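You operate a simulated robot arm through the tools that you are given. There is no shell and no other tool.

Carry out the task below with a simulated robot arm. There is one attempt and no reset: what you move stays moved.

## Task
Put the green can in the turntable's tote, reset, switch to auto and send it up. Set down upright: what you pick out.

It is judged by the outcome, as a careful person would: the job done as asked, and still so three seconds after it is handed in. It fails if anything else is knocked over, pushed out of place, dropped, spilled or broken.

## Robot
A 6-joint arm with a fingered hand, fixed in place. Base frame: the origin is at the foot of the arm, x ahead of it, y to its left, z up. Units: m, degrees, N and s.
With the tool pointing down near the work surface it reaches from about 0.1 to 0.52 m from the base axis. Its first joint turns from -115.0 to 115.0 degrees. Payload 4 kg.
The TCP is the grasp point between the finger pads, 0.026 m short of the fingertips. In the tool frame z runs along the fingers and y along their closing line. The gripper opens to 0.164 m. The gripper's body begins 0.073 m behind the TCP. The gripper is a hand of 5 fingers: y runs from the thumb to the fingers, the wrist lies at [0, 0, -0.239] in the tool frame, and closing takes about 1.5 s.
Orientation is that of the tool frame in the base frame, as a unit quaternion [w, x, y, z]. With the fingers straight down and closing along the base's y, the tool's x points along the base's -x, its y along +y and its z along -z.

## Interface
- The arm moves only by the tool step_arm. Its argument "series" is a list of rows, each a list of 6 numbers: the shift along the tool's x, y, z in m, then the turn, a rotation vector about the tool's x, y, z in degrees. In form: [[tx, ty, tz, ax, ay, az], ...]. A call has 1 to 20 rows; each row is the pose to reach, as a shift and turn from the pose commanded when the call began, along the tool's axes at that moment. "grip" is the finger opening in m, from 0 to 0.164, set as the call begins (left out, the last holds). Each row takes 0.2 s and may step no farther than 0.05 m and 8.6 degrees from the row before; otherwise, or with a gripper value out of range, the whole call is refused. A pose out of reach is approached as far as the arm can. The call stops where the force on the tool passes 60 N (or 10 N more than at its start, if that is more) or the arm is blocked; 0.2 s more then pass. The fingers move at their own pace (about 0.045 m/s each) and stop on an object; they squeeze with about 29 N. The grip force told is the motor's: it shows also when the fingers shut on nothing. Time passes only in rows, and 0.2 s behind the last, so rows that repeat a pose let the fingers close. It gives the time, the measured TCP pose, the force on the tool (base axes), the opening and the grip force at its end, in the units of the frame above (readings bear some noise), with the torque about the TCP (base axes, N m) and any sound that the robot's microphone picked up.
- Cameras (640 x 400 px; columns grow to the right, rows downward): "scene" is fixed at [0.4009, 0.5021, 1.5693]; the picture's right is [-0.96, 0.26, 0.00], its down [0.23, 0.85, -0.47] and it looks along [-0.12, -0.45, -0.88] (base axes); focal length 214 px, centre (320, 200). "wrist" rides on the gripper at [0.05, -0.07, -0.094] in the tool frame; the picture's right is [0.81, 0.59, 0.00], its down [-0.43, 0.60, -0.68] and it looks along [-0.40, 0.55, 0.74] (tool axes); focal length 270 px, centre (320, 200). There is no depth. A picture from a camera that has moved, and an enlarged one, comes with that camera's place and axes in the base frame and with its lens.
- snapshot(camera): a new picture of that camera. It takes no simulated time.
- move_column(by): slides the trunk up (or, below 0, down) by that many m; the arm rides with it, the base frame stays. It gives what a move gives, with no picture.
- set_fingers(finger1, finger2, finger3, finger4, thumb_bend): sets how far each is bent, from 0 (flat) to 1 (curled in); at 0.3 the hand is open as for a grip, at 0.7 the pads meet at the TCP. One left out holds its place. A second passes; each finger stops where it meets its share of the squeeze, and holds until it gets a number again. A gripper value or a shape takes the hand back. It gives what a move gives, with no picture; readings hold the bend of each and the force on the fingers (four entries, about 0 where the hand has none), thumb and palm.
- set_grasp(shape): the hand has 5 fingers and takes this shape, open, in about a second: jaw (thumb against the fingers, like two jaws); tri (thumb and two fingers); tip (a fingertip pinch); poke (one finger out to press); point (the index stretched); flat (the hand flat); cup (the hand cupped); fist (a fist). The gripper value then closes the fingers along that shape, each until it touches; the sizes above hold for jaw. It gives what a move gives, with no picture.
- inspect(camera, box): a new picture of the part [left, top, right, bottom] of that camera's present view, enlarged. It takes no simulated time.
- hand_in(): hands the job in; it is judged then, once.

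Places have to be worked out from the pictures, the camera data and where the tool is seen. Open the gripper and draw the arm clear of the work before you hand the job in, unless the task says otherwise.

The tools are called after "Emit:" by a JSON object that holds its "op" and its "data". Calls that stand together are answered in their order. step_arm: Moves the arm, as the interface text tells. Its arguments: {"type":"object","properties":{"series":{"type":"array"},"grip":{"type":"number"}},"required":["series"]} The other tools are called the same way: move_column (by) slides the trunk up or down; set_grasp (shape) gives the hand a shape; set_fingers (finger1, finger2, finger3, finger4, thumb_bend) moves the fingers one by one; snapshot (camera) takes a picture; inspect (camera, box) takes an enlarged picture of a part of a camera's view; hand_in () hands the job in.

At the start:

```text
time: 0.0
tcp_pos: [0.3176, 0.3215, 1.3693]
tcp_rot: [0.001, 0.0, 1.0, 0.0]
contact_force: [0.2, -0.7, 0.1]
torque: [0.01, -0.01, 0.03]
grip_width: 0.1639
grip_force: 0.1
shape: jaw
bend: [0.3, 0.3, 0.3, 0.3, 0.3]
finger forces: [0.0, 0.0, 0.0, 0.0, 0.0, 0.0]
trunk travel left (down, up): [-0.925, 0.065]
```

scene: 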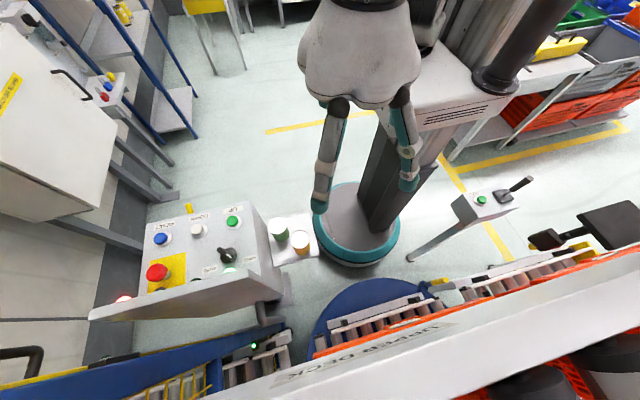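
wrist: 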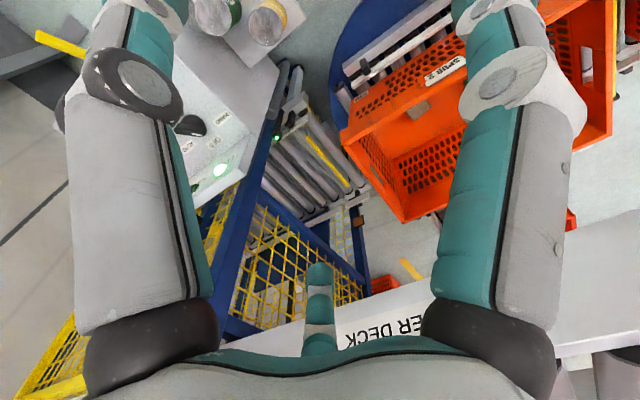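

I'll begin by looking closer at the scene: a control console with buttons, two cans near it, a turntable with an orange tote, and a lift.

Emit:
{"op": "inspect", "data": {"camera": "scene", "box": [80, 180, 340, 340]}}

Emit:
{"op": "inspect", "data": {"camera": "scene", "box": [280, 160, 640, 400]}}

Emit:
{"op": "inspect", "data": {"camera": "wrist", "box": [160, 0, 480, 200]}}

Emit:
{"op": "inspect", "data": {"camera": "scene", "box": [0, 0, 240, 180]}}

```text
2.46 times, centred on (210, 260) of scene
camera zoom: at [0.4009, 0.5021, 1.5693], right [-0.96, 0.26, 0.0], down [0.23, 0.85, -0.47], along [-0.12, -0.45, -0.88], focal length 528 px, centre (591, 52)
```

zoom: 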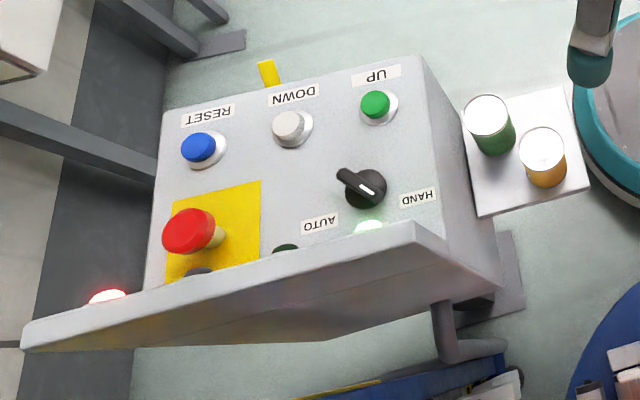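

```text
1.67 times, centred on (460, 280) of scene
camera zoom: at [0.4009, 0.5021, 1.5693], right [-0.96, 0.26, 0.0], down [0.23, 0.85, -0.47], along [-0.12, -0.45, -0.88], focal length 358 px, centre (87, 67)
```

zoom: 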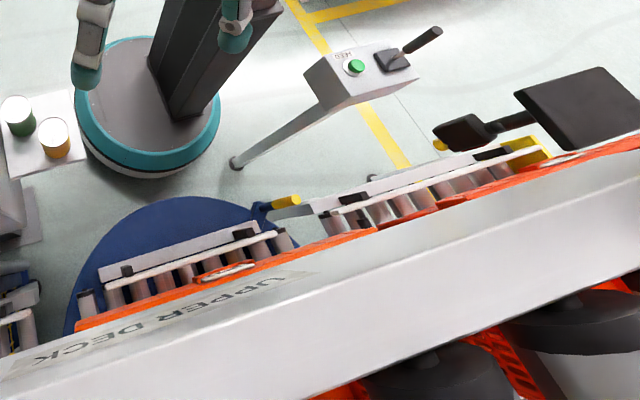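

```text
2.00 times, centred on (320, 100) of wrist
camera zoom: at [0.2676, 0.2519, 1.4638], right [-0.81, 0.59, 0.0], down [0.43, 0.6, 0.68], along [0.4, 0.55, -0.74], focal length 541 px, centre (320, 400)
```

zoom: 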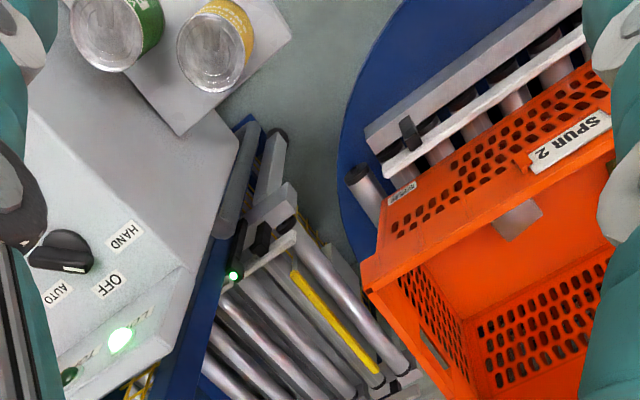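

```text
2.22 times, centred on (120, 90) of scene
camera zoom: at [0.4009, 0.5021, 1.5693], right [-0.96, 0.26, 0.0], down [0.23, 0.85, -0.47], along [-0.12, -0.45, -0.88], focal length 477 px, centre (764, 444)
```

zoom: 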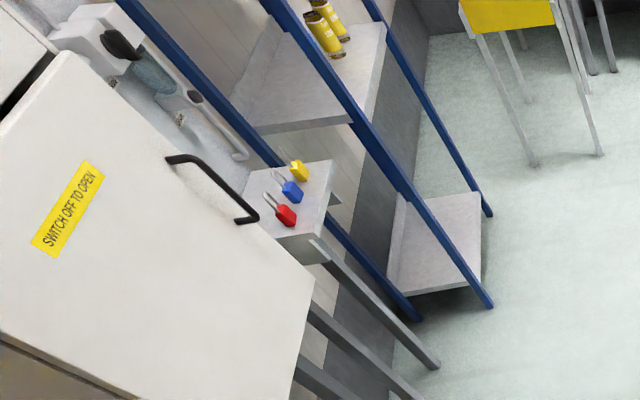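

The green can's top comes out at about (0.465, 0.214, 0.905), and the turntable tote's rim is near (0.15, 0.60, 0.77). The "UPPER DECK" beam is at z≈1.34 for y≥0.54. I'll turn the hand so the wrist camera looks at the tote and its surroundings.

Emit:
{"op": "step_arm", "data": {"series": [[0.02, 0, 0, 0, 0, -7], [0.04, 0, 0, 0, 0, -14], [0.06, 0, 0, 0, 0, -21], [0.08, 0, 0, 0, 0, -28], [0.1, 0, 0, 0, 0, -36]]}}

Emit:
{"op": "snapshot", "data": {"camera": "wrist"}}

Emit:
{"op": "snapshot", "data": {"camera": "scene"}}

```text
time: 1.2
tcp_pos: [0.218, 0.3222, 1.3713]
tcp_rot: [0.0, -0.311, 0.951, 0.0]
contact_force: [0.4, 0.8, 0.2]
torque: [-0.02, -0.04, 0.0]
grip_width: 0.164
grip_force: 0.0
shape: jaw
bend: [0.3, 0.3, 0.3, 0.3, 0.3]
finger forces: [0.0, 0.0, 0.0, 0.1, 0.0, 0.1]
trunk travel left (down, up): [-0.925, 0.065]
```

```text
taken
camera wrist: at [0.2176, 0.2353, 1.4647], right [-1.0, 0.0, 0.0], down [0.0, 0.74, 0.68], along [0.0, 0.68, -0.74], focal length 270 px, centre (320, 200)
```

wrist: 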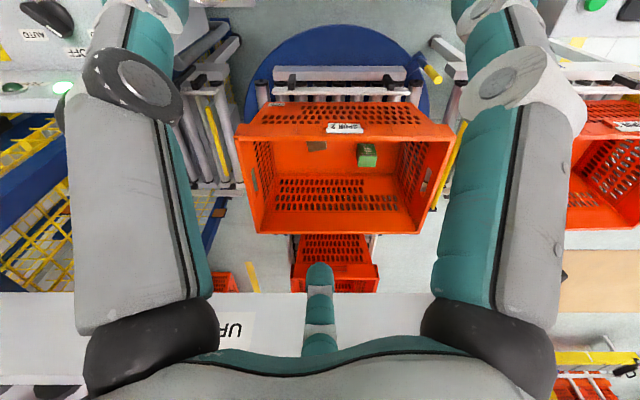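

```text
taken
```

scene: 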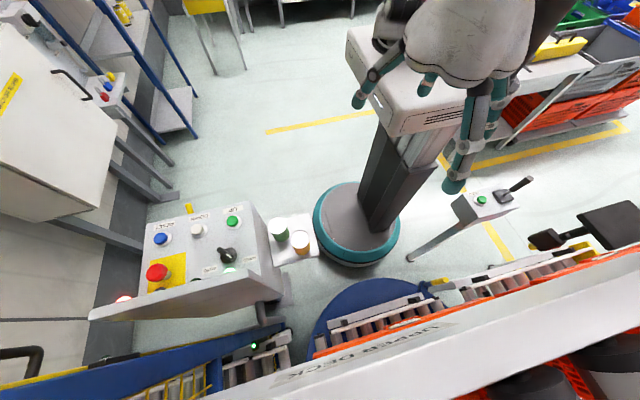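

The wrist view now looks straight into the turntable tote. I'll enlarge it to understand the rim, its contents and the neighbours.

Emit:
{"op": "inspect", "data": {"camera": "wrist", "box": [210, 0, 470, 160]}}

Emit:
{"op": "inspect", "data": {"camera": "wrist", "box": [210, 100, 470, 260]}}

Emit:
{"op": "inspect", "data": {"camera": "wrist", "box": [480, 0, 640, 100]}}

Emit:
{"op": "inspect", "data": {"camera": "scene", "box": [340, 0, 540, 220]}}

```text
2.46 times, centred on (340, 80) of wrist
camera zoom: at [0.2176, 0.2353, 1.4647], right [-1.0, 0.0, 0.0], down [0.0, 0.74, 0.68], along [0.0, 0.68, -0.74], focal length 665 px, centre (271, 495)
```

zoom: 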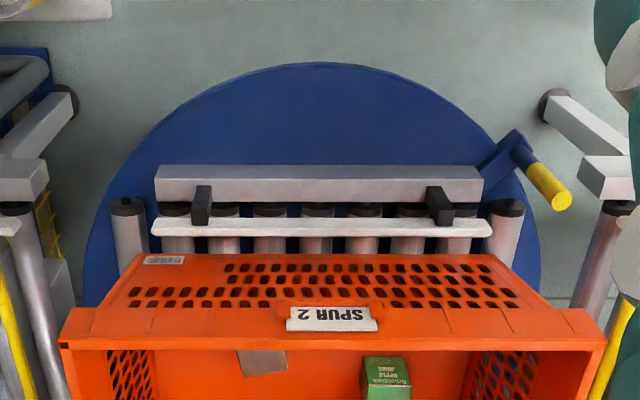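

```text
2.46 times, centred on (340, 180) of wrist
camera zoom: at [0.2176, 0.2353, 1.4647], right [-1.0, 0.0, 0.0], down [0.0, 0.74, 0.68], along [0.0, 0.68, -0.74], focal length 665 px, centre (271, 249)
```

zoom: 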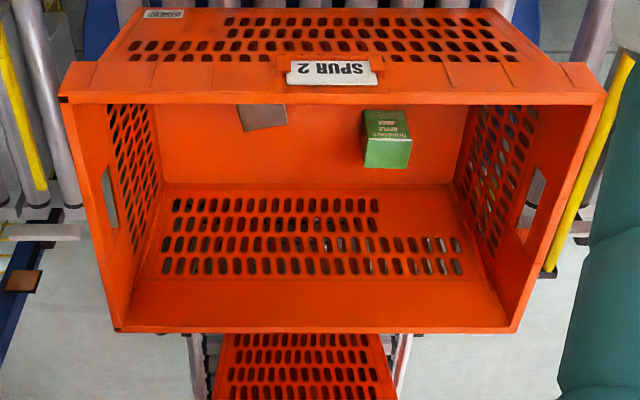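

```text
4.00 times, centred on (560, 50) of wrist
camera zoom: at [0.2176, 0.2353, 1.4647], right [-1.0, 0.0, 0.0], down [0.0, 0.74, 0.68], along [0.0, 0.68, -0.74], focal length 1081 px, centre (-640, 800)
```

zoom: 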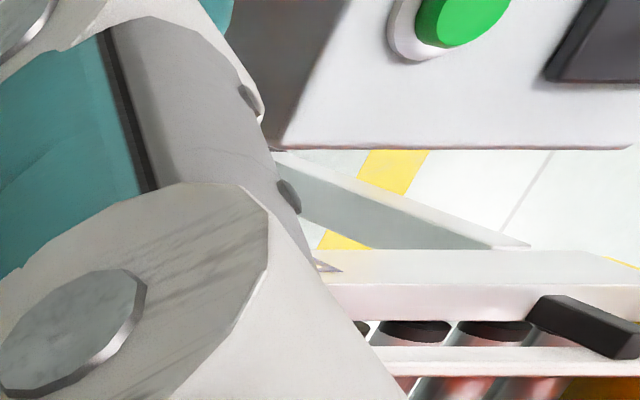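

```text
1.82 times, centred on (440, 110) of scene
camera zoom: at [0.4009, 0.5021, 1.5693], right [-0.96, 0.26, 0.0], down [0.23, 0.85, -0.47], along [-0.12, -0.45, -0.88], focal length 390 px, centre (102, 364)
```

zoom: 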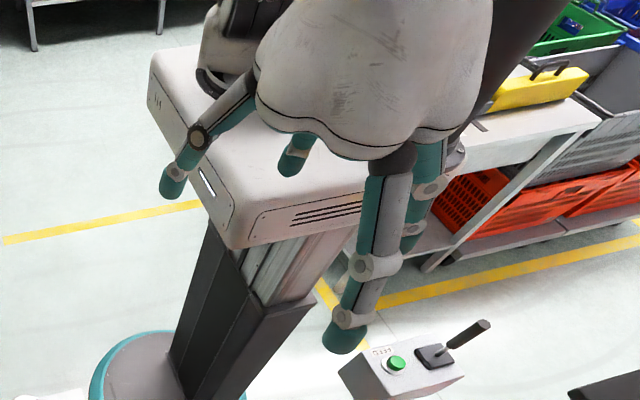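

The tote is about 0.6 × 0.4 m with its rim at z≈0.81 (x −0.15…0.45, y 0.61…1.0) and it already holds a green juice carton. Next I'll turn the hand towards the console to read its face.

Emit:
{"op": "step_arm", "data": {"series": [[0.003, -0.01, 0, 0, 0, 8.4], [0.006, -0.02, 0, 0, 0, 16.8], [0.009, -0.03, 0, 0, 0, 25.2], [0.012, -0.04, 0, 0, 0, 33.6], [0.015, -0.05, 0, 0, 0, 42], [0.018, -0.06, 0, 0, 0, 50.4], [0.021, -0.07, 0, 0, 0, 58.8], [0.024, -0.08, 0, 0, 0, 67.2], [0.027, -0.09, 0, 0, 0, 75.6], [0.028, -0.1, 0, 0, 0, 84], [0.029, -0.11, 0, 0, 0, 92.4], [0.03, -0.12, 0, 0, 0, 100]]}}

Emit:
{"op": "snapshot", "data": {"camera": "wrist"}}

```text
time: 3.8
tcp_pos: [0.2768, 0.2205, 1.3637]
tcp_rot: [-0.001, 0.53, 0.848, 0.0]
contact_force: [-0.1, -0.2, -0.3]
torque: [-0.01, -0.02, 0.0]
grip_width: 0.164
grip_force: 0.0
shape: jaw
bend: [0.3, 0.3, 0.3, 0.3, 0.3]
finger forces: [0.0, 0.0, 0.0, 0.0, 0.1, 0.0]
out of reach, approached as far as the arm can: row 8, 9, 10, 11, 12
trunk travel left (down, up): [-0.925, 0.065]
```

```text
taken
camera wrist: at [0.1924, 0.2353, 1.4568], right [0.18, 0.98, 0.0], down [0.73, -0.13, 0.68], along [0.67, -0.12, -0.74], focal length 270 px, centre (320, 200)
```

wrist: 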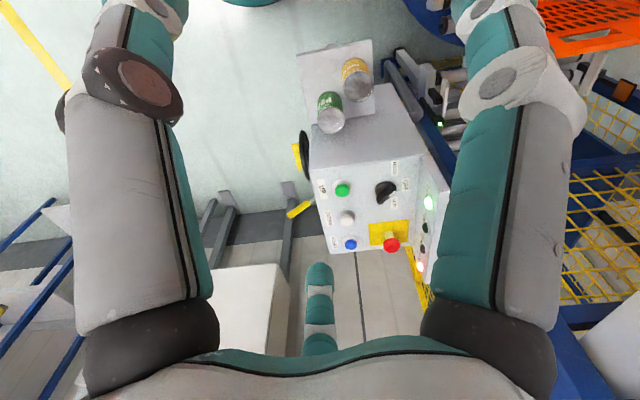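

The console is now in clear view. I'll enlarge it and the stand holding the cans.

Emit:
{"op": "inspect", "data": {"camera": "wrist", "box": [280, 160, 440, 280]}}

Emit:
{"op": "inspect", "data": {"camera": "wrist", "box": [280, 30, 480, 180]}}

Emit:
{"op": "snapshot", "data": {"camera": "scene"}}

```text
3.33 times, centred on (360, 220) of wrist
camera zoom: at [0.1924, 0.2353, 1.4568], right [0.18, 0.98, 0.0], down [0.73, -0.13, 0.68], along [0.67, -0.12, -0.74], focal length 901 px, centre (187, 133)
```

zoom: 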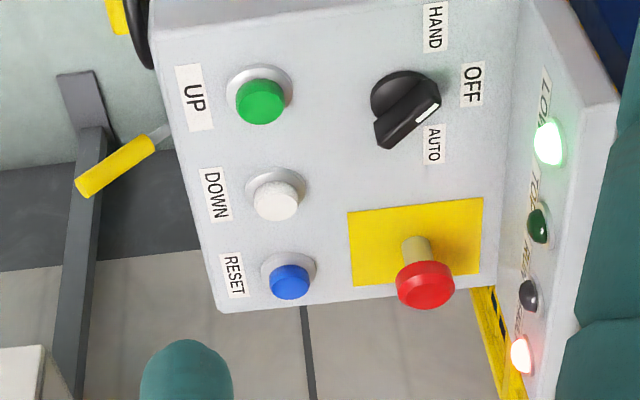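

```text
2.67 times, centred on (380, 105) of wrist
camera zoom: at [0.1924, 0.2353, 1.4568], right [0.18, 0.98, 0.0], down [0.73, -0.13, 0.68], along [0.67, -0.12, -0.74], focal length 721 px, centre (160, 453)
```

zoom: 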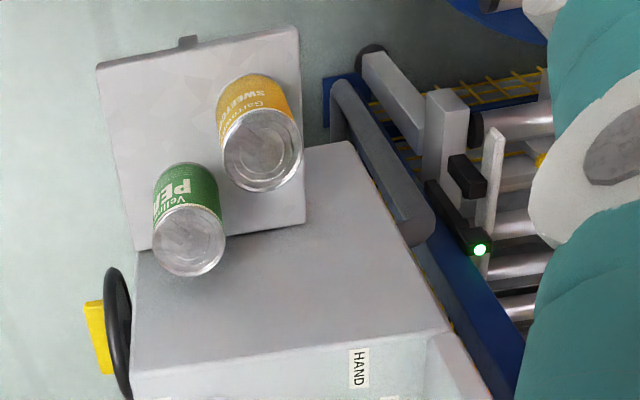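

```text
taken
```

scene: 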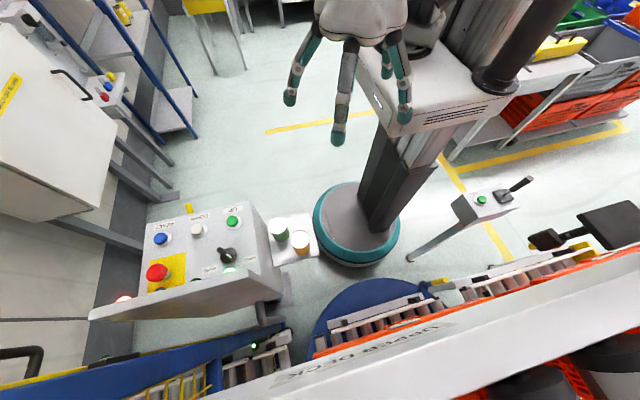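

Estimated button tops: UP ≈ (0.58, 0.214, 1.008), DOWN ≈ (0.673, 0.215, 1.006), RESET ≈ (0.775, 0.214, 1.003). I want to see how the hand's digits are laid out before planning the grasp.

Emit:
{"op": "inspect", "data": {"camera": "scene", "box": [260, 0, 460, 160]}}

Emit:
{"op": "inspect", "data": {"camera": "scene", "box": [440, 160, 640, 290]}}

```text
2.50 times, centred on (360, 80) of scene
camera zoom: at [0.4009, 0.5021, 1.5693], right [-0.96, 0.26, 0.0], down [0.23, 0.85, -0.47], along [-0.12, -0.45, -0.88], focal length 536 px, centre (220, 500)
```

zoom: 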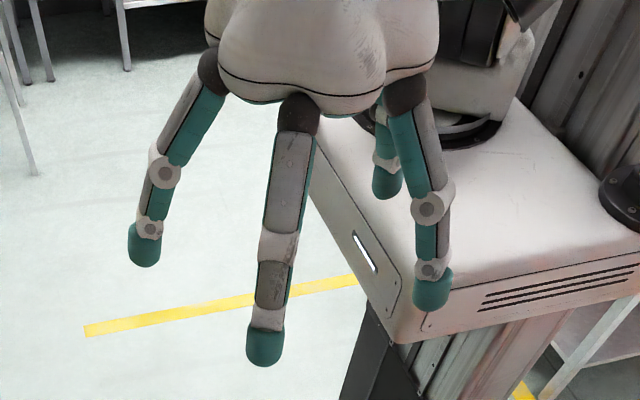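

```text
3.08 times, centred on (540, 225) of scene
camera zoom: at [0.4009, 0.5021, 1.5693], right [-0.96, 0.26, 0.0], down [0.23, 0.85, -0.47], along [-0.12, -0.45, -0.88], focal length 660 px, centre (-357, 123)
```

zoom: 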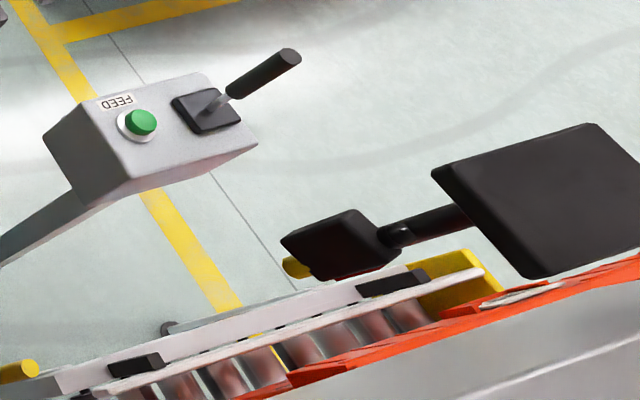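

The hand is a five-digit radial claw (thumb on tool −y, digits every 72°). Before committing I need to know the arm's real reach, so I'll swing to the open floor side (−y) and test there.

Emit:
{"op": "step_arm", "data": {"series": [[-0.045, -0.0134, 0, 0, 0, 0], [-0.09, -0.0268, 0, 0, 0, 0], [-0.135, -0.04, 0, 0, 0, 0], [-0.18, -0.0535, 0, 0, 0, 0], [-0.225, -0.067, 0, 0, 0, 0], [-0.27, -0.08, 0, 0, 0, 0], [-0.315, -0.0935, 0, 0, 0, 0], [-0.36, -0.107, 0, 0, 0, 0], [-0.405, -0.12, 0, 0, 0, 0]]}}

Emit:
{"op": "snapshot", "data": {"camera": "scene"}}

Emit:
{"op": "snapshot", "data": {"camera": "wrist"}}

```text
time: 5.8
tcp_pos: [0.3493, -0.1981, 1.3624]
tcp_rot: [-0.001, 0.53, 0.848, 0.0]
contact_force: [0.9, 0.3, -1.2]
torque: [0.03, 0.0, -0.05]
grip_width: 0.1639
grip_force: 0.1
shape: jaw
bend: [0.3, 0.3, 0.3, 0.3, 0.3]
finger forces: [0.0, 0.1, 0.0, 0.0, 0.1, 0.0]
out of reach, approached as far as the arm can: row 1, 2, 3, 4, 5, 6, 7
trunk travel left (down, up): [-0.925, 0.065]
```

```text
taken
```

scene: 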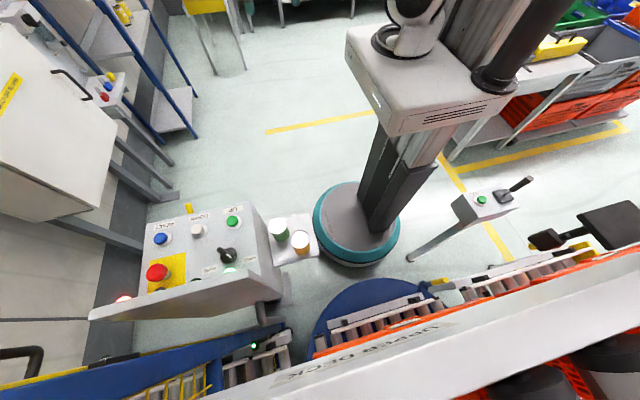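

```text
taken
camera wrist: at [0.2643, -0.1834, 1.4559], right [0.17, 0.98, 0.0], down [0.73, -0.13, 0.68], along [0.67, -0.12, -0.74], focal length 270 px, centre (320, 200)
```

wrist: 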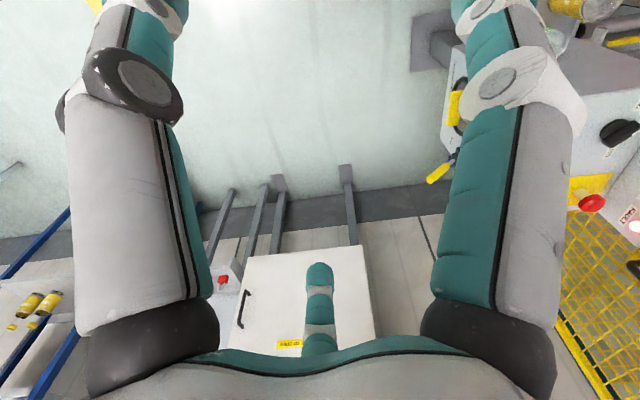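

The shoulder looks to be at about z≈1.4 now. I'll lower the hand in the free area and stretch out radially to measure the maximum tool-down reach.

Emit:
{"op": "step_arm", "data": {"series": [[0, 0, 0.045, 0, 0, 0], [0, 0, 0.09, 0, 0, 0], [0, 0, 0.135, 0, 0, 0], [0, 0, 0.18, 0, 0, 0], [-0.033, 0.022, 0.2, 0, 0, 0], [-0.066, 0.045, 0.2, 0, 0, 0], [-0.1, 0.067, 0.2, 0, 0, 0], [-0.133, 0.09, 0.2, 0, 0, 0], [-0.166, 0.112, 0.2, 0, 0, 0], [-0.2, 0.134, 0.2, 0, 0, 0], [-0.232, 0.157, 0.2, 0, 0, 0], [-0.265, 0.179, 0.2, 0, 0, 0], [-0.298, 0.201, 0.2, 0, 0, 0]]}}

Emit:
{"op": "snapshot", "data": {"camera": "scene"}}

```text
time: 8.6
tcp_pos: [0.6603, -0.3767, 1.1608]
tcp_rot: [-0.001, 0.53, 0.848, 0.0]
contact_force: [0.6, -0.3, 0.2]
torque: [0.03, 0.01, 0.04]
grip_width: 0.1639
grip_force: 0.0
shape: jaw
bend: [0.3, 0.3, 0.3, 0.3, 0.3]
finger forces: [0.0, 0.0, 0.0, 0.1, 0.0, 0.1]
trunk travel left (down, up): [-0.925, 0.065]
```

```text
taken
```

scene: 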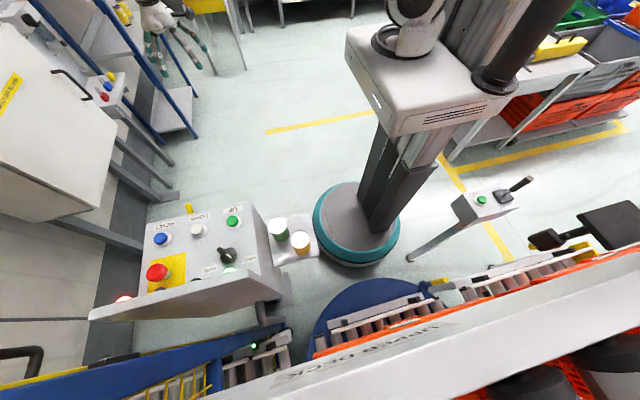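

Radius 0.76 m was reached without trouble with the tool straight down. I'll try a little farther to find the limit.

Emit:
{"op": "step_arm", "data": {"series": [[-0.033, 0.022, 0, 0, 0, 0], [-0.066, 0.045, 0, 0, 0, 0], [-0.1, 0.067, 0, 0, 0, 0], [-0.133, 0.09, 0, 0, 0, 0]]}}

```text
time: 9.6
tcp_pos: [0.7096, -0.3991, 1.1539]
tcp_rot: [0.002, 0.529, 0.848, 0.0]
contact_force: [0.2, -0.6, -0.2]
torque: [0.0, 0.01, 0.04]
grip_width: 0.1637
grip_force: 0.0
shape: jaw
bend: [0.3, 0.3, 0.3, 0.3, 0.3]
finger forces: [0.0, 0.1, 0.0, 0.1, 0.0, 0.1]
out of reach, approached as far as the arm can: row 2, 3, 4
trunk travel left (down, up): [-0.925, 0.065]
```

The tool-down limit is about 0.81 m from the axis, so both the console and the tote interior should be reachable. Now I'll bring the camera to the operator side of the console for a close look.

Emit:
{"op": "step_arm", "data": {"series": [[0.0452, 0.0081, 0, 0, 0, -5.25], [0.0903, 0.0162, 0, 0, 0, -10.5], [0.1355, 0.0243, 0, 0, 0, -15.75], [0.1807, 0.0324, 0, 0, 0, -21], [0.2258, 0.0405, 0, 0, 0, -26.25], [0.271, 0.0487, 0, 0, 0, -31.5], [0.3162, 0.0568, 0, 0, 0, -36.75], [0.3613, 0.0649, 0, 0, 0, -42], [0.4065, 0.073, 0, 0, 0, -47.25], [0.4517, 0.0811, 0, 0, 0, -52.5], [0.4968, 0.0892, 0, 0, 0, -57.75], [0.542, 0.0973, 0, 0, 0, -63]]}}

Emit:
{"op": "snapshot", "data": {"camera": "wrist"}}

Emit:
{"op": "snapshot", "data": {"camera": "scene"}}

```text
time: 12.2
tcp_pos: [0.5555, 0.1321, 1.16]
tcp_rot: [0.0, 0.007, 1.0, -0.001]
contact_force: [0.4, 0.9, 0.9]
torque: [-0.01, -0.01, 0.01]
grip_width: 0.1639
grip_force: 0.1
shape: jaw
bend: [0.3, 0.3, 0.3, 0.3, 0.3]
finger forces: [0.1, 0.0, 0.0, 0.0, 0.0, 0.0]
trunk travel left (down, up): [-0.925, 0.065]
```

```text
taken
camera wrist: at [0.5041, 0.0627, 1.2534], right [-0.8, 0.6, 0.0], down [0.44, 0.59, 0.68], along [0.41, 0.54, -0.74], focal length 270 px, centre (320, 200)
```

wrist: 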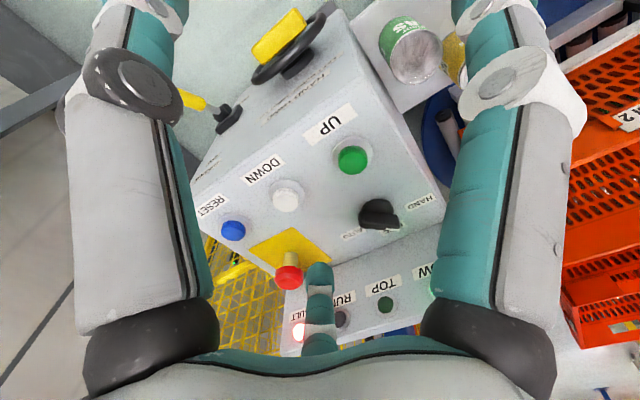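

```text
taken
```

scene: 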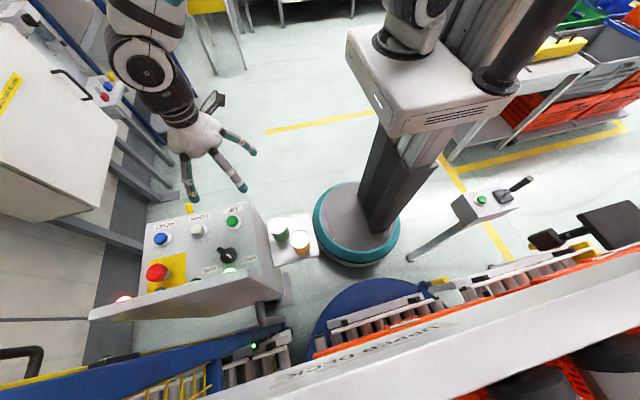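

Emit:
{"op": "inspect", "data": {"camera": "wrist", "box": [180, 0, 480, 190]}}

Emit:
{"op": "inspect", "data": {"camera": "wrist", "box": [180, 170, 460, 350]}}

Emit:
{"op": "inspect", "data": {"camera": "wrist", "box": [330, 170, 450, 260]}}

```text
2.11 times, centred on (330, 95) of wrist
camera zoom: at [0.5041, 0.0627, 1.2534], right [-0.8, 0.6, 0.0], down [0.44, 0.59, 0.68], along [0.41, 0.54, -0.74], focal length 569 px, centre (299, 421)
```

zoom: 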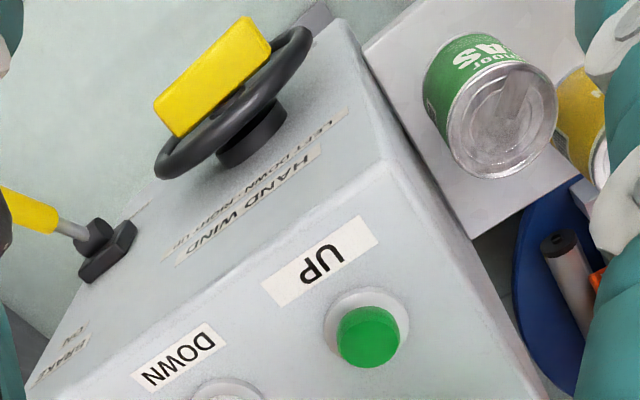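

```text
2.22 times, centred on (320, 260) of wrist
camera zoom: at [0.5041, 0.0627, 1.2534], right [-0.8, 0.6, 0.0], down [0.44, 0.59, 0.68], along [0.41, 0.54, -0.74], focal length 601 px, centre (320, 67)
```

zoom: 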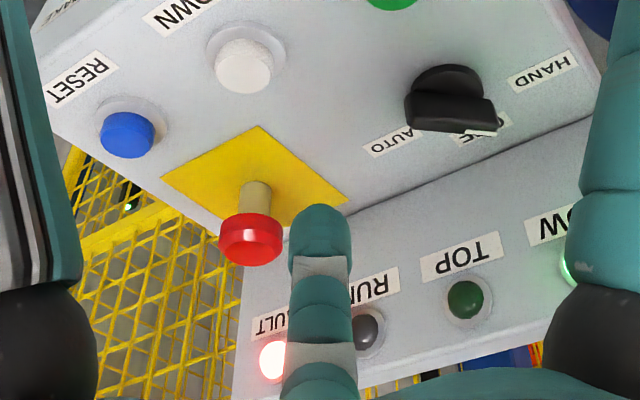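

```text
4.44 times, centred on (390, 215) of wrist
camera zoom: at [0.5041, 0.0627, 1.2534], right [-0.8, 0.6, 0.0], down [0.44, 0.59, 0.68], along [0.41, 0.54, -0.74], focal length 1201 px, centre (9, 133)
```

zoom: 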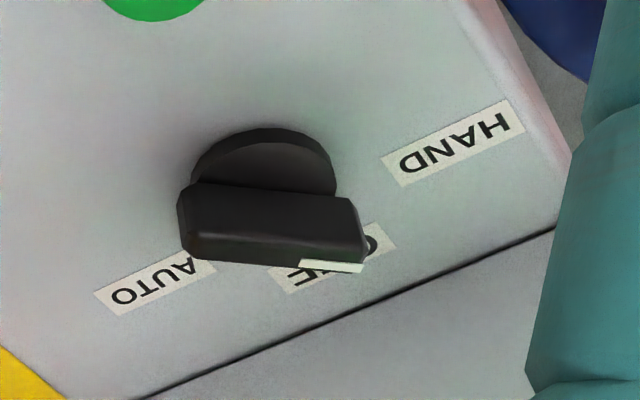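

The console top is flat at z≈0.99. The selector at (0.597, 0.310) points at HAND (azimuth ~134°), so AUTO is a 90° clockwise turn seen from above. The FAULT and LOW lamps are lit. While I'm in free air, I'll check what the "poke" shape looks like.

Emit:
{"op": "set_grasp", "data": {"shape": "poke"}}

Emit:
{"op": "inspect", "data": {"camera": "scene", "box": [90, 0, 310, 240]}}

Emit:
{"op": "snapshot", "data": {"camera": "wrist"}}

```text
time: 13.1
tcp_pos: [0.5567, 0.1295, 1.1589]
tcp_rot: [0.0, 0.008, 1.0, 0.0]
contact_force: [-0.3, -0.4, -0.2]
torque: [0.0, 0.05, -0.02]
grip_width: 0.0
grip_force: 0.0
shape: poke
bend: [1.0, 1.0, 1.0, 1.0, 0.83]
finger forces: [0.1, 0.0, 0.0, 0.1, 0.0, 0.1]
trunk travel left (down, up): [-0.925, 0.065]
```

```text
1.67 times, centred on (200, 120) of scene
camera zoom: at [0.4009, 0.5021, 1.5693], right [-0.96, 0.26, 0.0], down [0.23, 0.85, -0.47], along [-0.12, -0.45, -0.88], focal length 358 px, centre (520, 333)
```

zoom: 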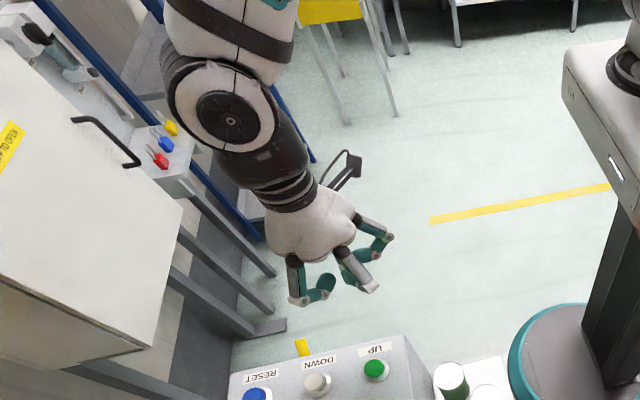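

```text
taken
camera wrist: at [0.5046, 0.061, 1.2533], right [-0.8, 0.6, 0.0], down [0.44, 0.59, 0.68], along [0.41, 0.54, -0.74], focal length 270 px, centre (320, 200)
```

wrist: 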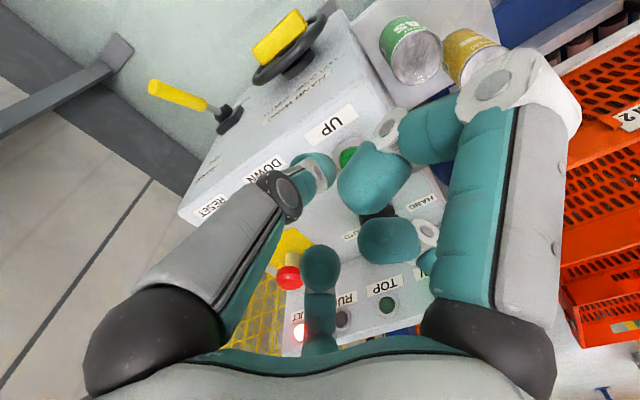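

The digits may still be moving; I'll let half a second pass and look again.

Emit:
{"op": "step_arm", "data": {"series": [[0, 0, 0, 0, 0, 0], [0, 0, 0, 0, 0, 0], [0, 0, 0, 0, 0, 0]]}}

Emit:
{"op": "snapshot", "data": {"camera": "wrist"}}

Emit:
{"op": "inspect", "data": {"camera": "scene", "box": [150, 100, 290, 220]}}

```text
time: 13.9
tcp_pos: [0.5565, 0.1294, 1.1597]
tcp_rot: [0.0, 0.01, 1.0, -0.001]
contact_force: [0.6, -0.5, 0.4]
torque: [-0.05, -0.02, -0.03]
grip_width: 0.0001
grip_force: 0.0
shape: poke
bend: [1.0, 1.0, 1.0, 1.0, 0.83]
finger forces: [0.0, 0.0, 0.0, 0.0, 0.0, 0.0]
trunk travel left (down, up): [-0.925, 0.065]
```

```text
taken
camera wrist: at [0.5046, 0.0612, 1.2533], right [-0.8, 0.6, 0.0], down [0.44, 0.59, 0.68], along [0.41, 0.54, -0.74], focal length 270 px, centre (320, 200)
```

wrist: 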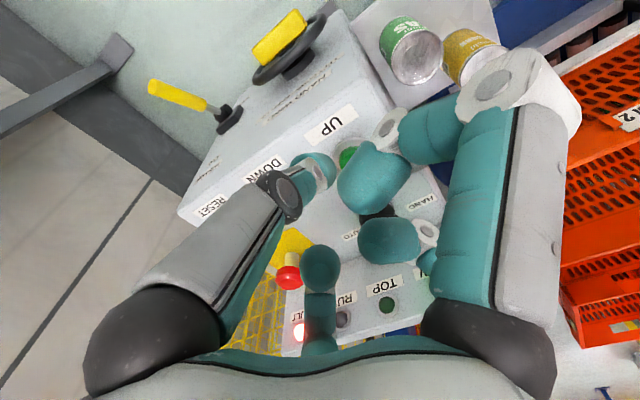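

```text
3.33 times, centred on (220, 160) of scene
camera zoom: at [0.4009, 0.5021, 1.5693], right [-0.96, 0.26, 0.0], down [0.23, 0.85, -0.47], along [-0.12, -0.45, -0.88], focal length 715 px, centre (653, 333)
```

zoom: 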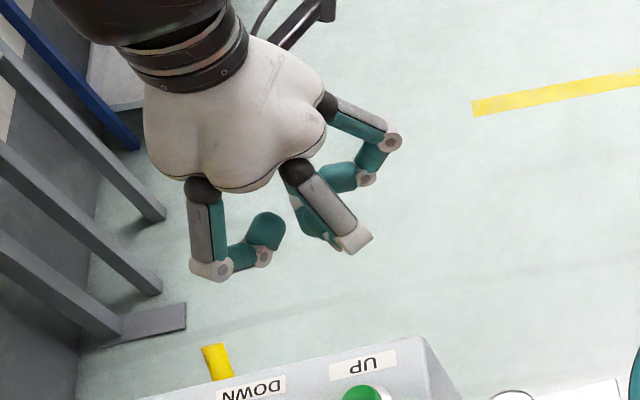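

Poke just curls everything on this hand. I'll check the "point" and "tip" shapes as well.

Emit:
{"op": "set_grasp", "data": {"shape": "point"}}

Emit:
{"op": "snapshot", "data": {"camera": "wrist"}}

Emit:
{"op": "inspect", "data": {"camera": "scene", "box": [150, 100, 290, 220]}}

Emit:
{"op": "set_grasp", "data": {"shape": "tip"}}

Emit:
{"op": "snapshot", "data": {"camera": "wrist"}}

Emit:
{"op": "inspect", "data": {"camera": "scene", "box": [150, 100, 290, 220]}}

```text
time: 14.8
tcp_pos: [0.5565, 0.1295, 1.1593]
tcp_rot: [0.0, 0.009, 1.0, 0.001]
contact_force: [-0.2, 0.0, -0.1]
torque: [0.0, 0.01, 0.03]
grip_width: 0.1583
grip_force: 0.0
shape: point
bend: [0.7, 1.0, 1.0, 1.0, 0.72]
finger forces: [0.1, 0.0, 0.0, 0.0, 0.0, 0.1]
trunk travel left (down, up): [-0.925, 0.065]
```

```text
taken
camera wrist: at [0.5046, 0.0611, 1.2533], right [-0.8, 0.6, 0.0], down [0.44, 0.59, 0.68], along [0.41, 0.54, -0.74], focal length 270 px, centre (320, 200)
```

wrist: 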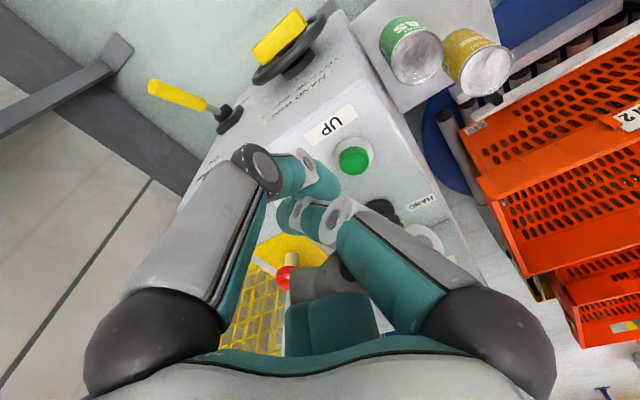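

```text
3.33 times, centred on (220, 160) of scene
camera zoom: at [0.4009, 0.5021, 1.5693], right [-0.96, 0.26, 0.0], down [0.23, 0.85, -0.47], along [-0.12, -0.45, -0.88], focal length 715 px, centre (653, 333)
```

zoom: 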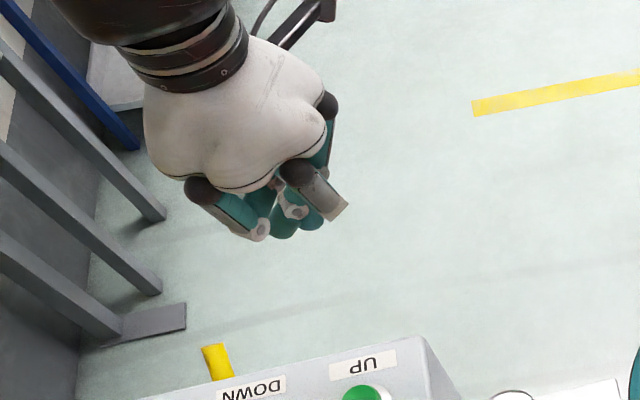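

```text
time: 15.7
tcp_pos: [0.5557, 0.131, 1.1595]
tcp_rot: [0.0, 0.009, 1.0, 0.0]
contact_force: [0.2, -0.1, -0.5]
torque: [0.05, -0.02, 0.0]
grip_width: 0.1639
grip_force: 0.0
shape: tip
bend: [0.14, 0.3, 0.3, 0.14, 0.3]
finger forces: [0.0, 0.1, 0.0, 0.0, 0.0, 0.0]
trunk travel left (down, up): [-0.925, 0.065]
```

```text
taken
camera wrist: at [0.5046, 0.0611, 1.2533], right [-0.8, 0.6, 0.0], down [0.44, 0.59, 0.68], along [0.41, 0.54, -0.74], focal length 270 px, centre (320, 200)
```

wrist: 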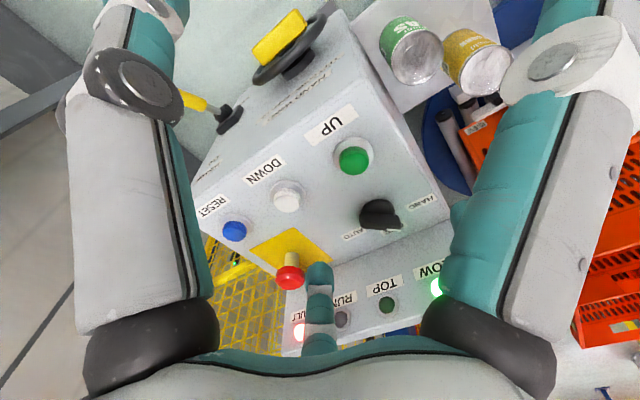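

```text
3.33 times, centred on (220, 160) of scene
camera zoom: at [0.4009, 0.5021, 1.5693], right [-0.96, 0.26, 0.0], down [0.23, 0.85, -0.47], along [-0.12, -0.45, -0.88], focal length 715 px, centre (653, 333)
```

zoom: 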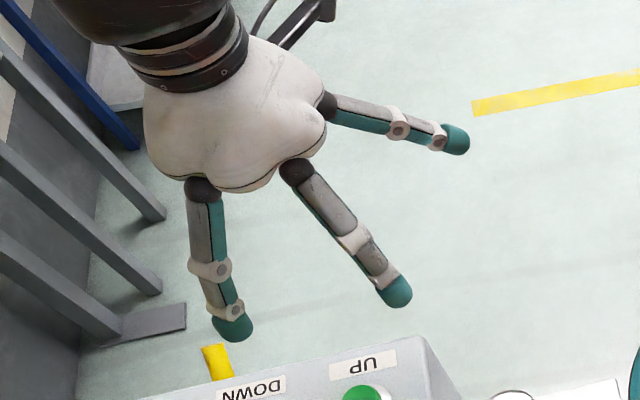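

Tip spreads two digits outward, so for the can and the buttons I'll use "jaw" (closed for pressing). Next I'll zoom in on the cans and the console's side edge to get exact sizes and clearances.

Emit:
{"op": "set_grasp", "data": {"shape": "jaw"}}

Emit:
{"op": "inspect", "data": {"camera": "wrist", "box": [330, 0, 530, 130]}}

Emit:
{"op": "inspect", "data": {"camera": "scene", "box": [220, 190, 340, 290]}}

```text
time: 16.6
tcp_pos: [0.5565, 0.1298, 1.1604]
tcp_rot: [0.0, 0.009, 1.0, 0.0]
contact_force: [-0.3, 1.0, 0.0]
torque: [0.02, 0.01, 0.01]
grip_width: 0.1639
grip_force: 0.1
shape: jaw
bend: [0.3, 0.3, 0.3, 0.3, 0.3]
finger forces: [0.0, 0.0, 0.1, 0.1, 0.0, 0.0]
trunk travel left (down, up): [-0.925, 0.065]
```

```text
3.08 times, centred on (430, 65) of wrist
camera zoom: at [0.5046, 0.0611, 1.2533], right [-0.8, 0.6, 0.0], down [0.44, 0.59, 0.68], along [0.41, 0.54, -0.74], focal length 832 px, centre (-18, 615)
```

zoom: 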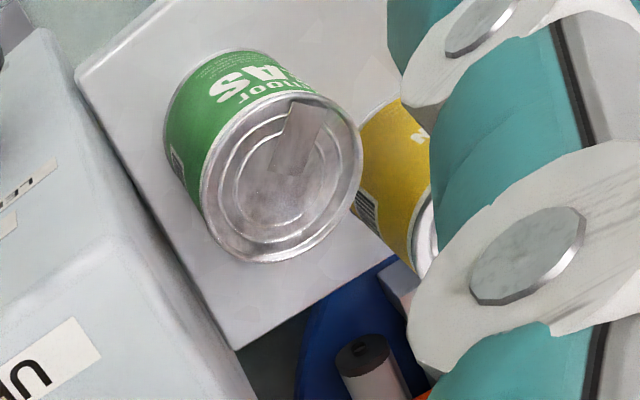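

```text
4.00 times, centred on (280, 240) of scene
camera zoom: at [0.4009, 0.5021, 1.5693], right [-0.96, 0.26, 0.0], down [0.23, 0.85, -0.47], along [-0.12, -0.45, -0.88], focal length 858 px, centre (480, 40)
```

zoom: 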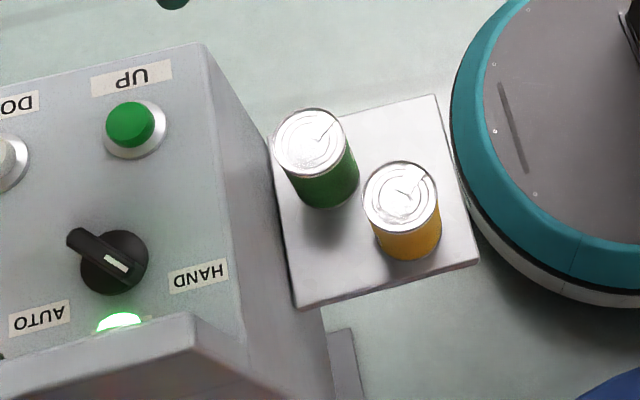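

From several views: the green can is ≈0.064 m in diameter, top z≈0.889 at (0.470, 0.2115), standing on a plate at z≈0.79. The yellow can is at (0.408, 0.278) and the console wall is at x≈0.524, rising to z≈0.99. I'll go above the green can with a reduced opening and a yaw that keeps digits clear of both the wall and the yellow can.

Emit:
{"op": "step_arm", "data": {"series": [[0.022, 0.02, 0.02, 0, 0, 6.25], [0.044, 0.04, 0.04, 0, 0, 12.5], [0.066, 0.06, 0.06, 0, 0, 18.75], [0.088, 0.08, 0.08, 0, 0, 25], [0.088, 0.08, 0.08, 0, 0, 25]], "grip": 0.1}}

Emit:
{"op": "snapshot", "data": {"camera": "wrist"}}

Emit:
{"op": "inspect", "data": {"camera": "scene", "box": [160, 80, 400, 290]}}

```text
time: 17.8
tcp_pos: [0.4721, 0.2107, 1.0791]
tcp_rot: [0.0, 0.226, 0.974, 0.0]
contact_force: [0.5, 1.3, 0.8]
torque: [0.04, 0.01, -0.03]
grip_width: 0.1006
grip_force: 0.1
shape: jaw
bend: [0.32, 0.32, 0.32, 0.32, 0.7]
finger forces: [0.0, 0.0, 0.1, 0.1, 0.0, 0.0]
trunk travel left (down, up): [-0.925, 0.065]
```

```text
taken
camera wrist: at [0.3948, 0.1703, 1.1728], right [-0.47, 0.88, 0.0], down [0.65, 0.34, 0.68], along [0.6, 0.32, -0.74], focal length 270 px, centre (320, 200)
```

wrist: 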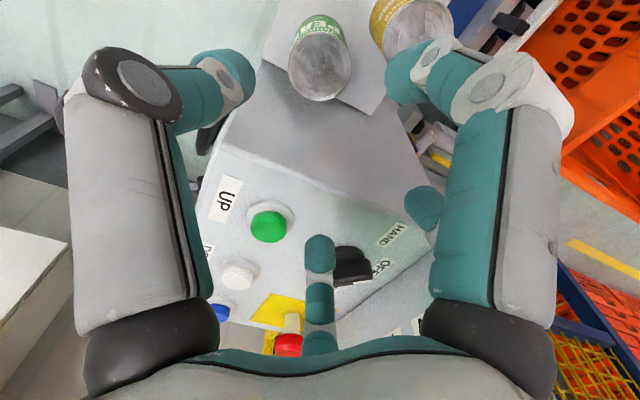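

```text
1.90 times, centred on (280, 185) of scene
camera zoom: at [0.4009, 0.5021, 1.5693], right [-0.96, 0.26, 0.0], down [0.23, 0.85, -0.47], along [-0.12, -0.45, -0.88], focal length 408 px, centre (396, 229)
```

zoom: 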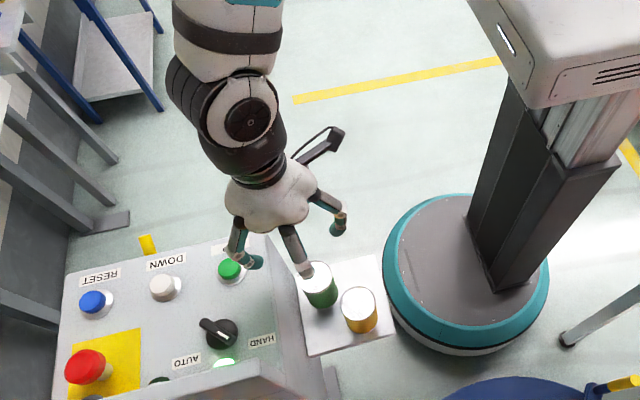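

In "jaw" at 0.1 the reported bends are uneven (thumb 0.7, fingers 0.32). I'll set the digits individually to an even 0.45 for a symmetric claw and check.

Emit:
{"op": "set_fingers", "data": {"finger1": 0.45, "finger2": 0.45, "finger3": 0.45, "finger4": 0.45, "thumb_bend": 0.45}}

Emit:
{"op": "snapshot", "data": {"camera": "wrist"}}

Emit:
{"op": "inspect", "data": {"camera": "scene", "box": [220, 130, 360, 250]}}

```text
time: 18.8
tcp_pos: [0.471, 0.2111, 1.0793]
tcp_rot: [0.0, 0.225, 0.974, 0.0]
contact_force: [0.5, -0.3, 0.0]
torque: [-0.03, 0.0, -0.01]
grip_width: 0.0546
grip_force: 0.1
shape: fingers
bend: [0.45, 0.45, 0.45, 0.45, 0.45]
finger forces: [0.1, 0.0, 0.0, 0.0, 0.1, 0.0]
trunk travel left (down, up): [-0.925, 0.065]
```

```text
taken
camera wrist: at [0.3951, 0.1706, 1.173], right [-0.47, 0.88, 0.0], down [0.65, 0.35, 0.68], along [0.6, 0.32, -0.74], focal length 270 px, centre (320, 200)
```

wrist: 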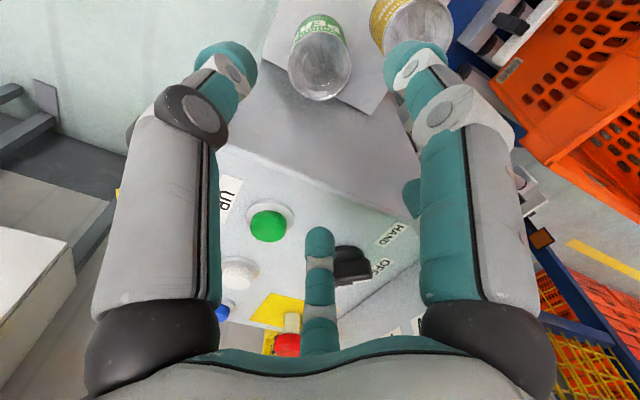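

```text
3.33 times, centred on (290, 190) of scene
camera zoom: at [0.4009, 0.5021, 1.5693], right [-0.96, 0.26, 0.0], down [0.23, 0.85, -0.47], along [-0.12, -0.45, -0.88], focal length 715 px, centre (420, 233)
```

zoom: 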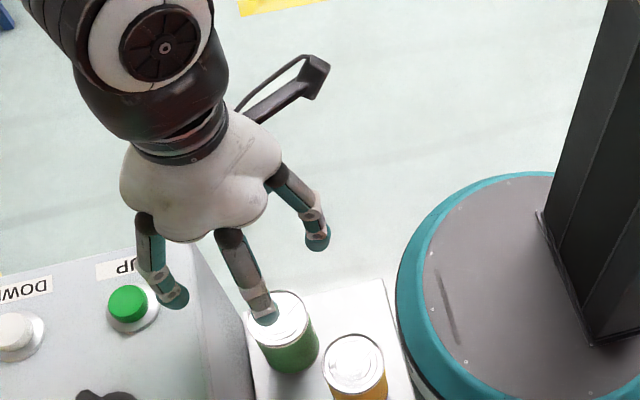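

The claw's mid-joints would be too wide for the 22 mm gap between the can and the console wall. A tripod grasp (thumb, finger 1, finger 3) with fingers 2 and 4 curled in should fit, so I'll check what that looks like here in free air above the can.

Emit:
{"op": "set_fingers", "data": {"finger1": 0.42, "finger2": 1.0, "finger3": 0.42, "finger4": 1.0, "thumb_bend": 0.42}}

Emit:
{"op": "snapshot", "data": {"camera": "wrist"}}

Emit:
{"op": "inspect", "data": {"camera": "scene", "box": [220, 130, 360, 250]}}

```text
time: 19.8
tcp_pos: [0.4721, 0.2117, 1.0788]
tcp_rot: [0.0, 0.225, 0.974, 0.0]
contact_force: [-0.6, 0.3, -0.4]
torque: [0.02, 0.0, -0.02]
grip_width: 0.0616
grip_force: 0.1
shape: fingers
bend: [0.42, 0.75, 0.42, 0.75, 0.42]
finger forces: [0.0, 0.1, 0.1, 0.0, 0.1, 0.1]
trunk travel left (down, up): [-0.925, 0.065]
```

```text
taken
camera wrist: at [0.3951, 0.1706, 1.1729], right [-0.47, 0.88, 0.0], down [0.65, 0.35, 0.68], along [0.6, 0.32, -0.74], focal length 270 px, centre (320, 200)
```

wrist: 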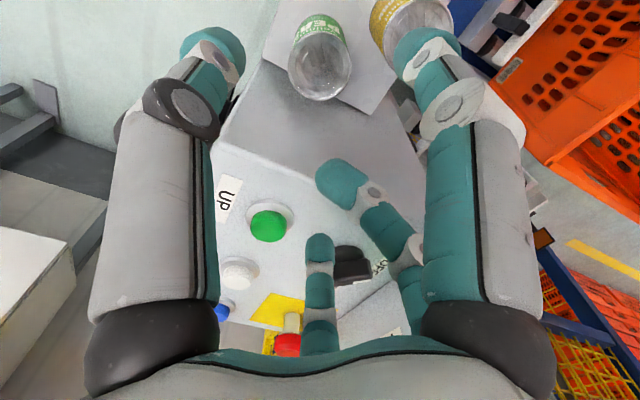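

```text
3.33 times, centred on (290, 190) of scene
camera zoom: at [0.4009, 0.5021, 1.5693], right [-0.96, 0.26, 0.0], down [0.23, 0.85, -0.47], along [-0.12, -0.45, -0.88], focal length 715 px, centre (420, 233)
```

zoom: 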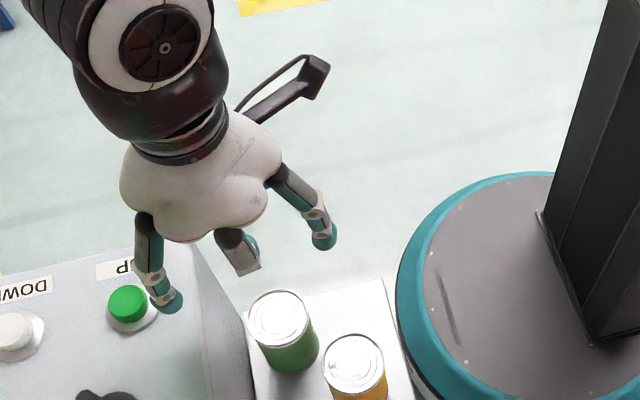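

The curling digits reached 0.75 after one second. I'll let them finish curling and then look again.

Emit:
{"op": "set_fingers", "data": {"finger2": 1.0, "finger4": 1.0}}

Emit:
{"op": "snapshot", "data": {"camera": "wrist"}}

Emit:
{"op": "inspect", "data": {"camera": "scene", "box": [220, 130, 360, 250]}}

```text
time: 20.8
tcp_pos: [0.4721, 0.2123, 1.0796]
tcp_rot: [0.0, 0.224, 0.975, 0.0]
contact_force: [-0.4, -0.1, -0.5]
torque: [0.01, 0.02, -0.03]
grip_width: 0.0617
grip_force: 0.1
shape: fingers
bend: [0.42, 0.77, 0.42, 0.77, 0.42]
finger forces: [0.0, 0.1, 0.1, 0.0, 0.1, 0.0]
trunk travel left (down, up): [-0.925, 0.065]
```

```text
taken
camera wrist: at [0.3951, 0.1706, 1.1729], right [-0.47, 0.88, 0.0], down [0.65, 0.35, 0.68], along [0.6, 0.32, -0.74], focal length 270 px, centre (320, 200)
```

wrist: 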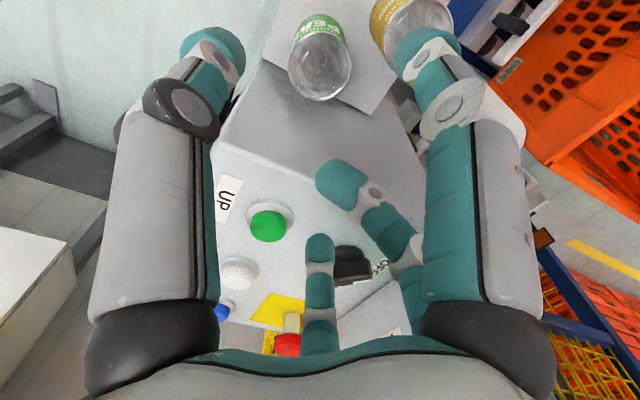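

```text
3.33 times, centred on (290, 190) of scene
camera zoom: at [0.4009, 0.5021, 1.5693], right [-0.96, 0.26, 0.0], down [0.23, 0.85, -0.47], along [-0.12, -0.45, -0.88], focal length 715 px, centre (420, 233)
```

zoom: 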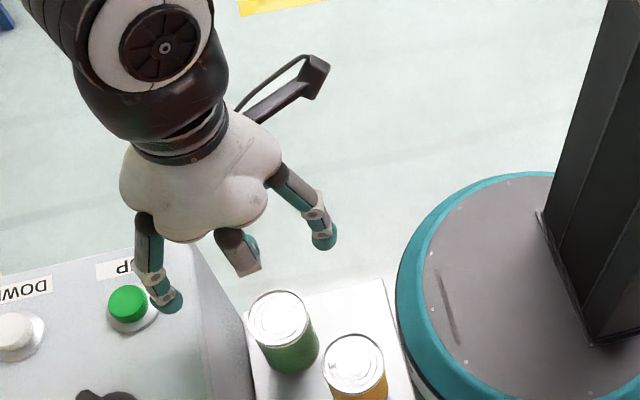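

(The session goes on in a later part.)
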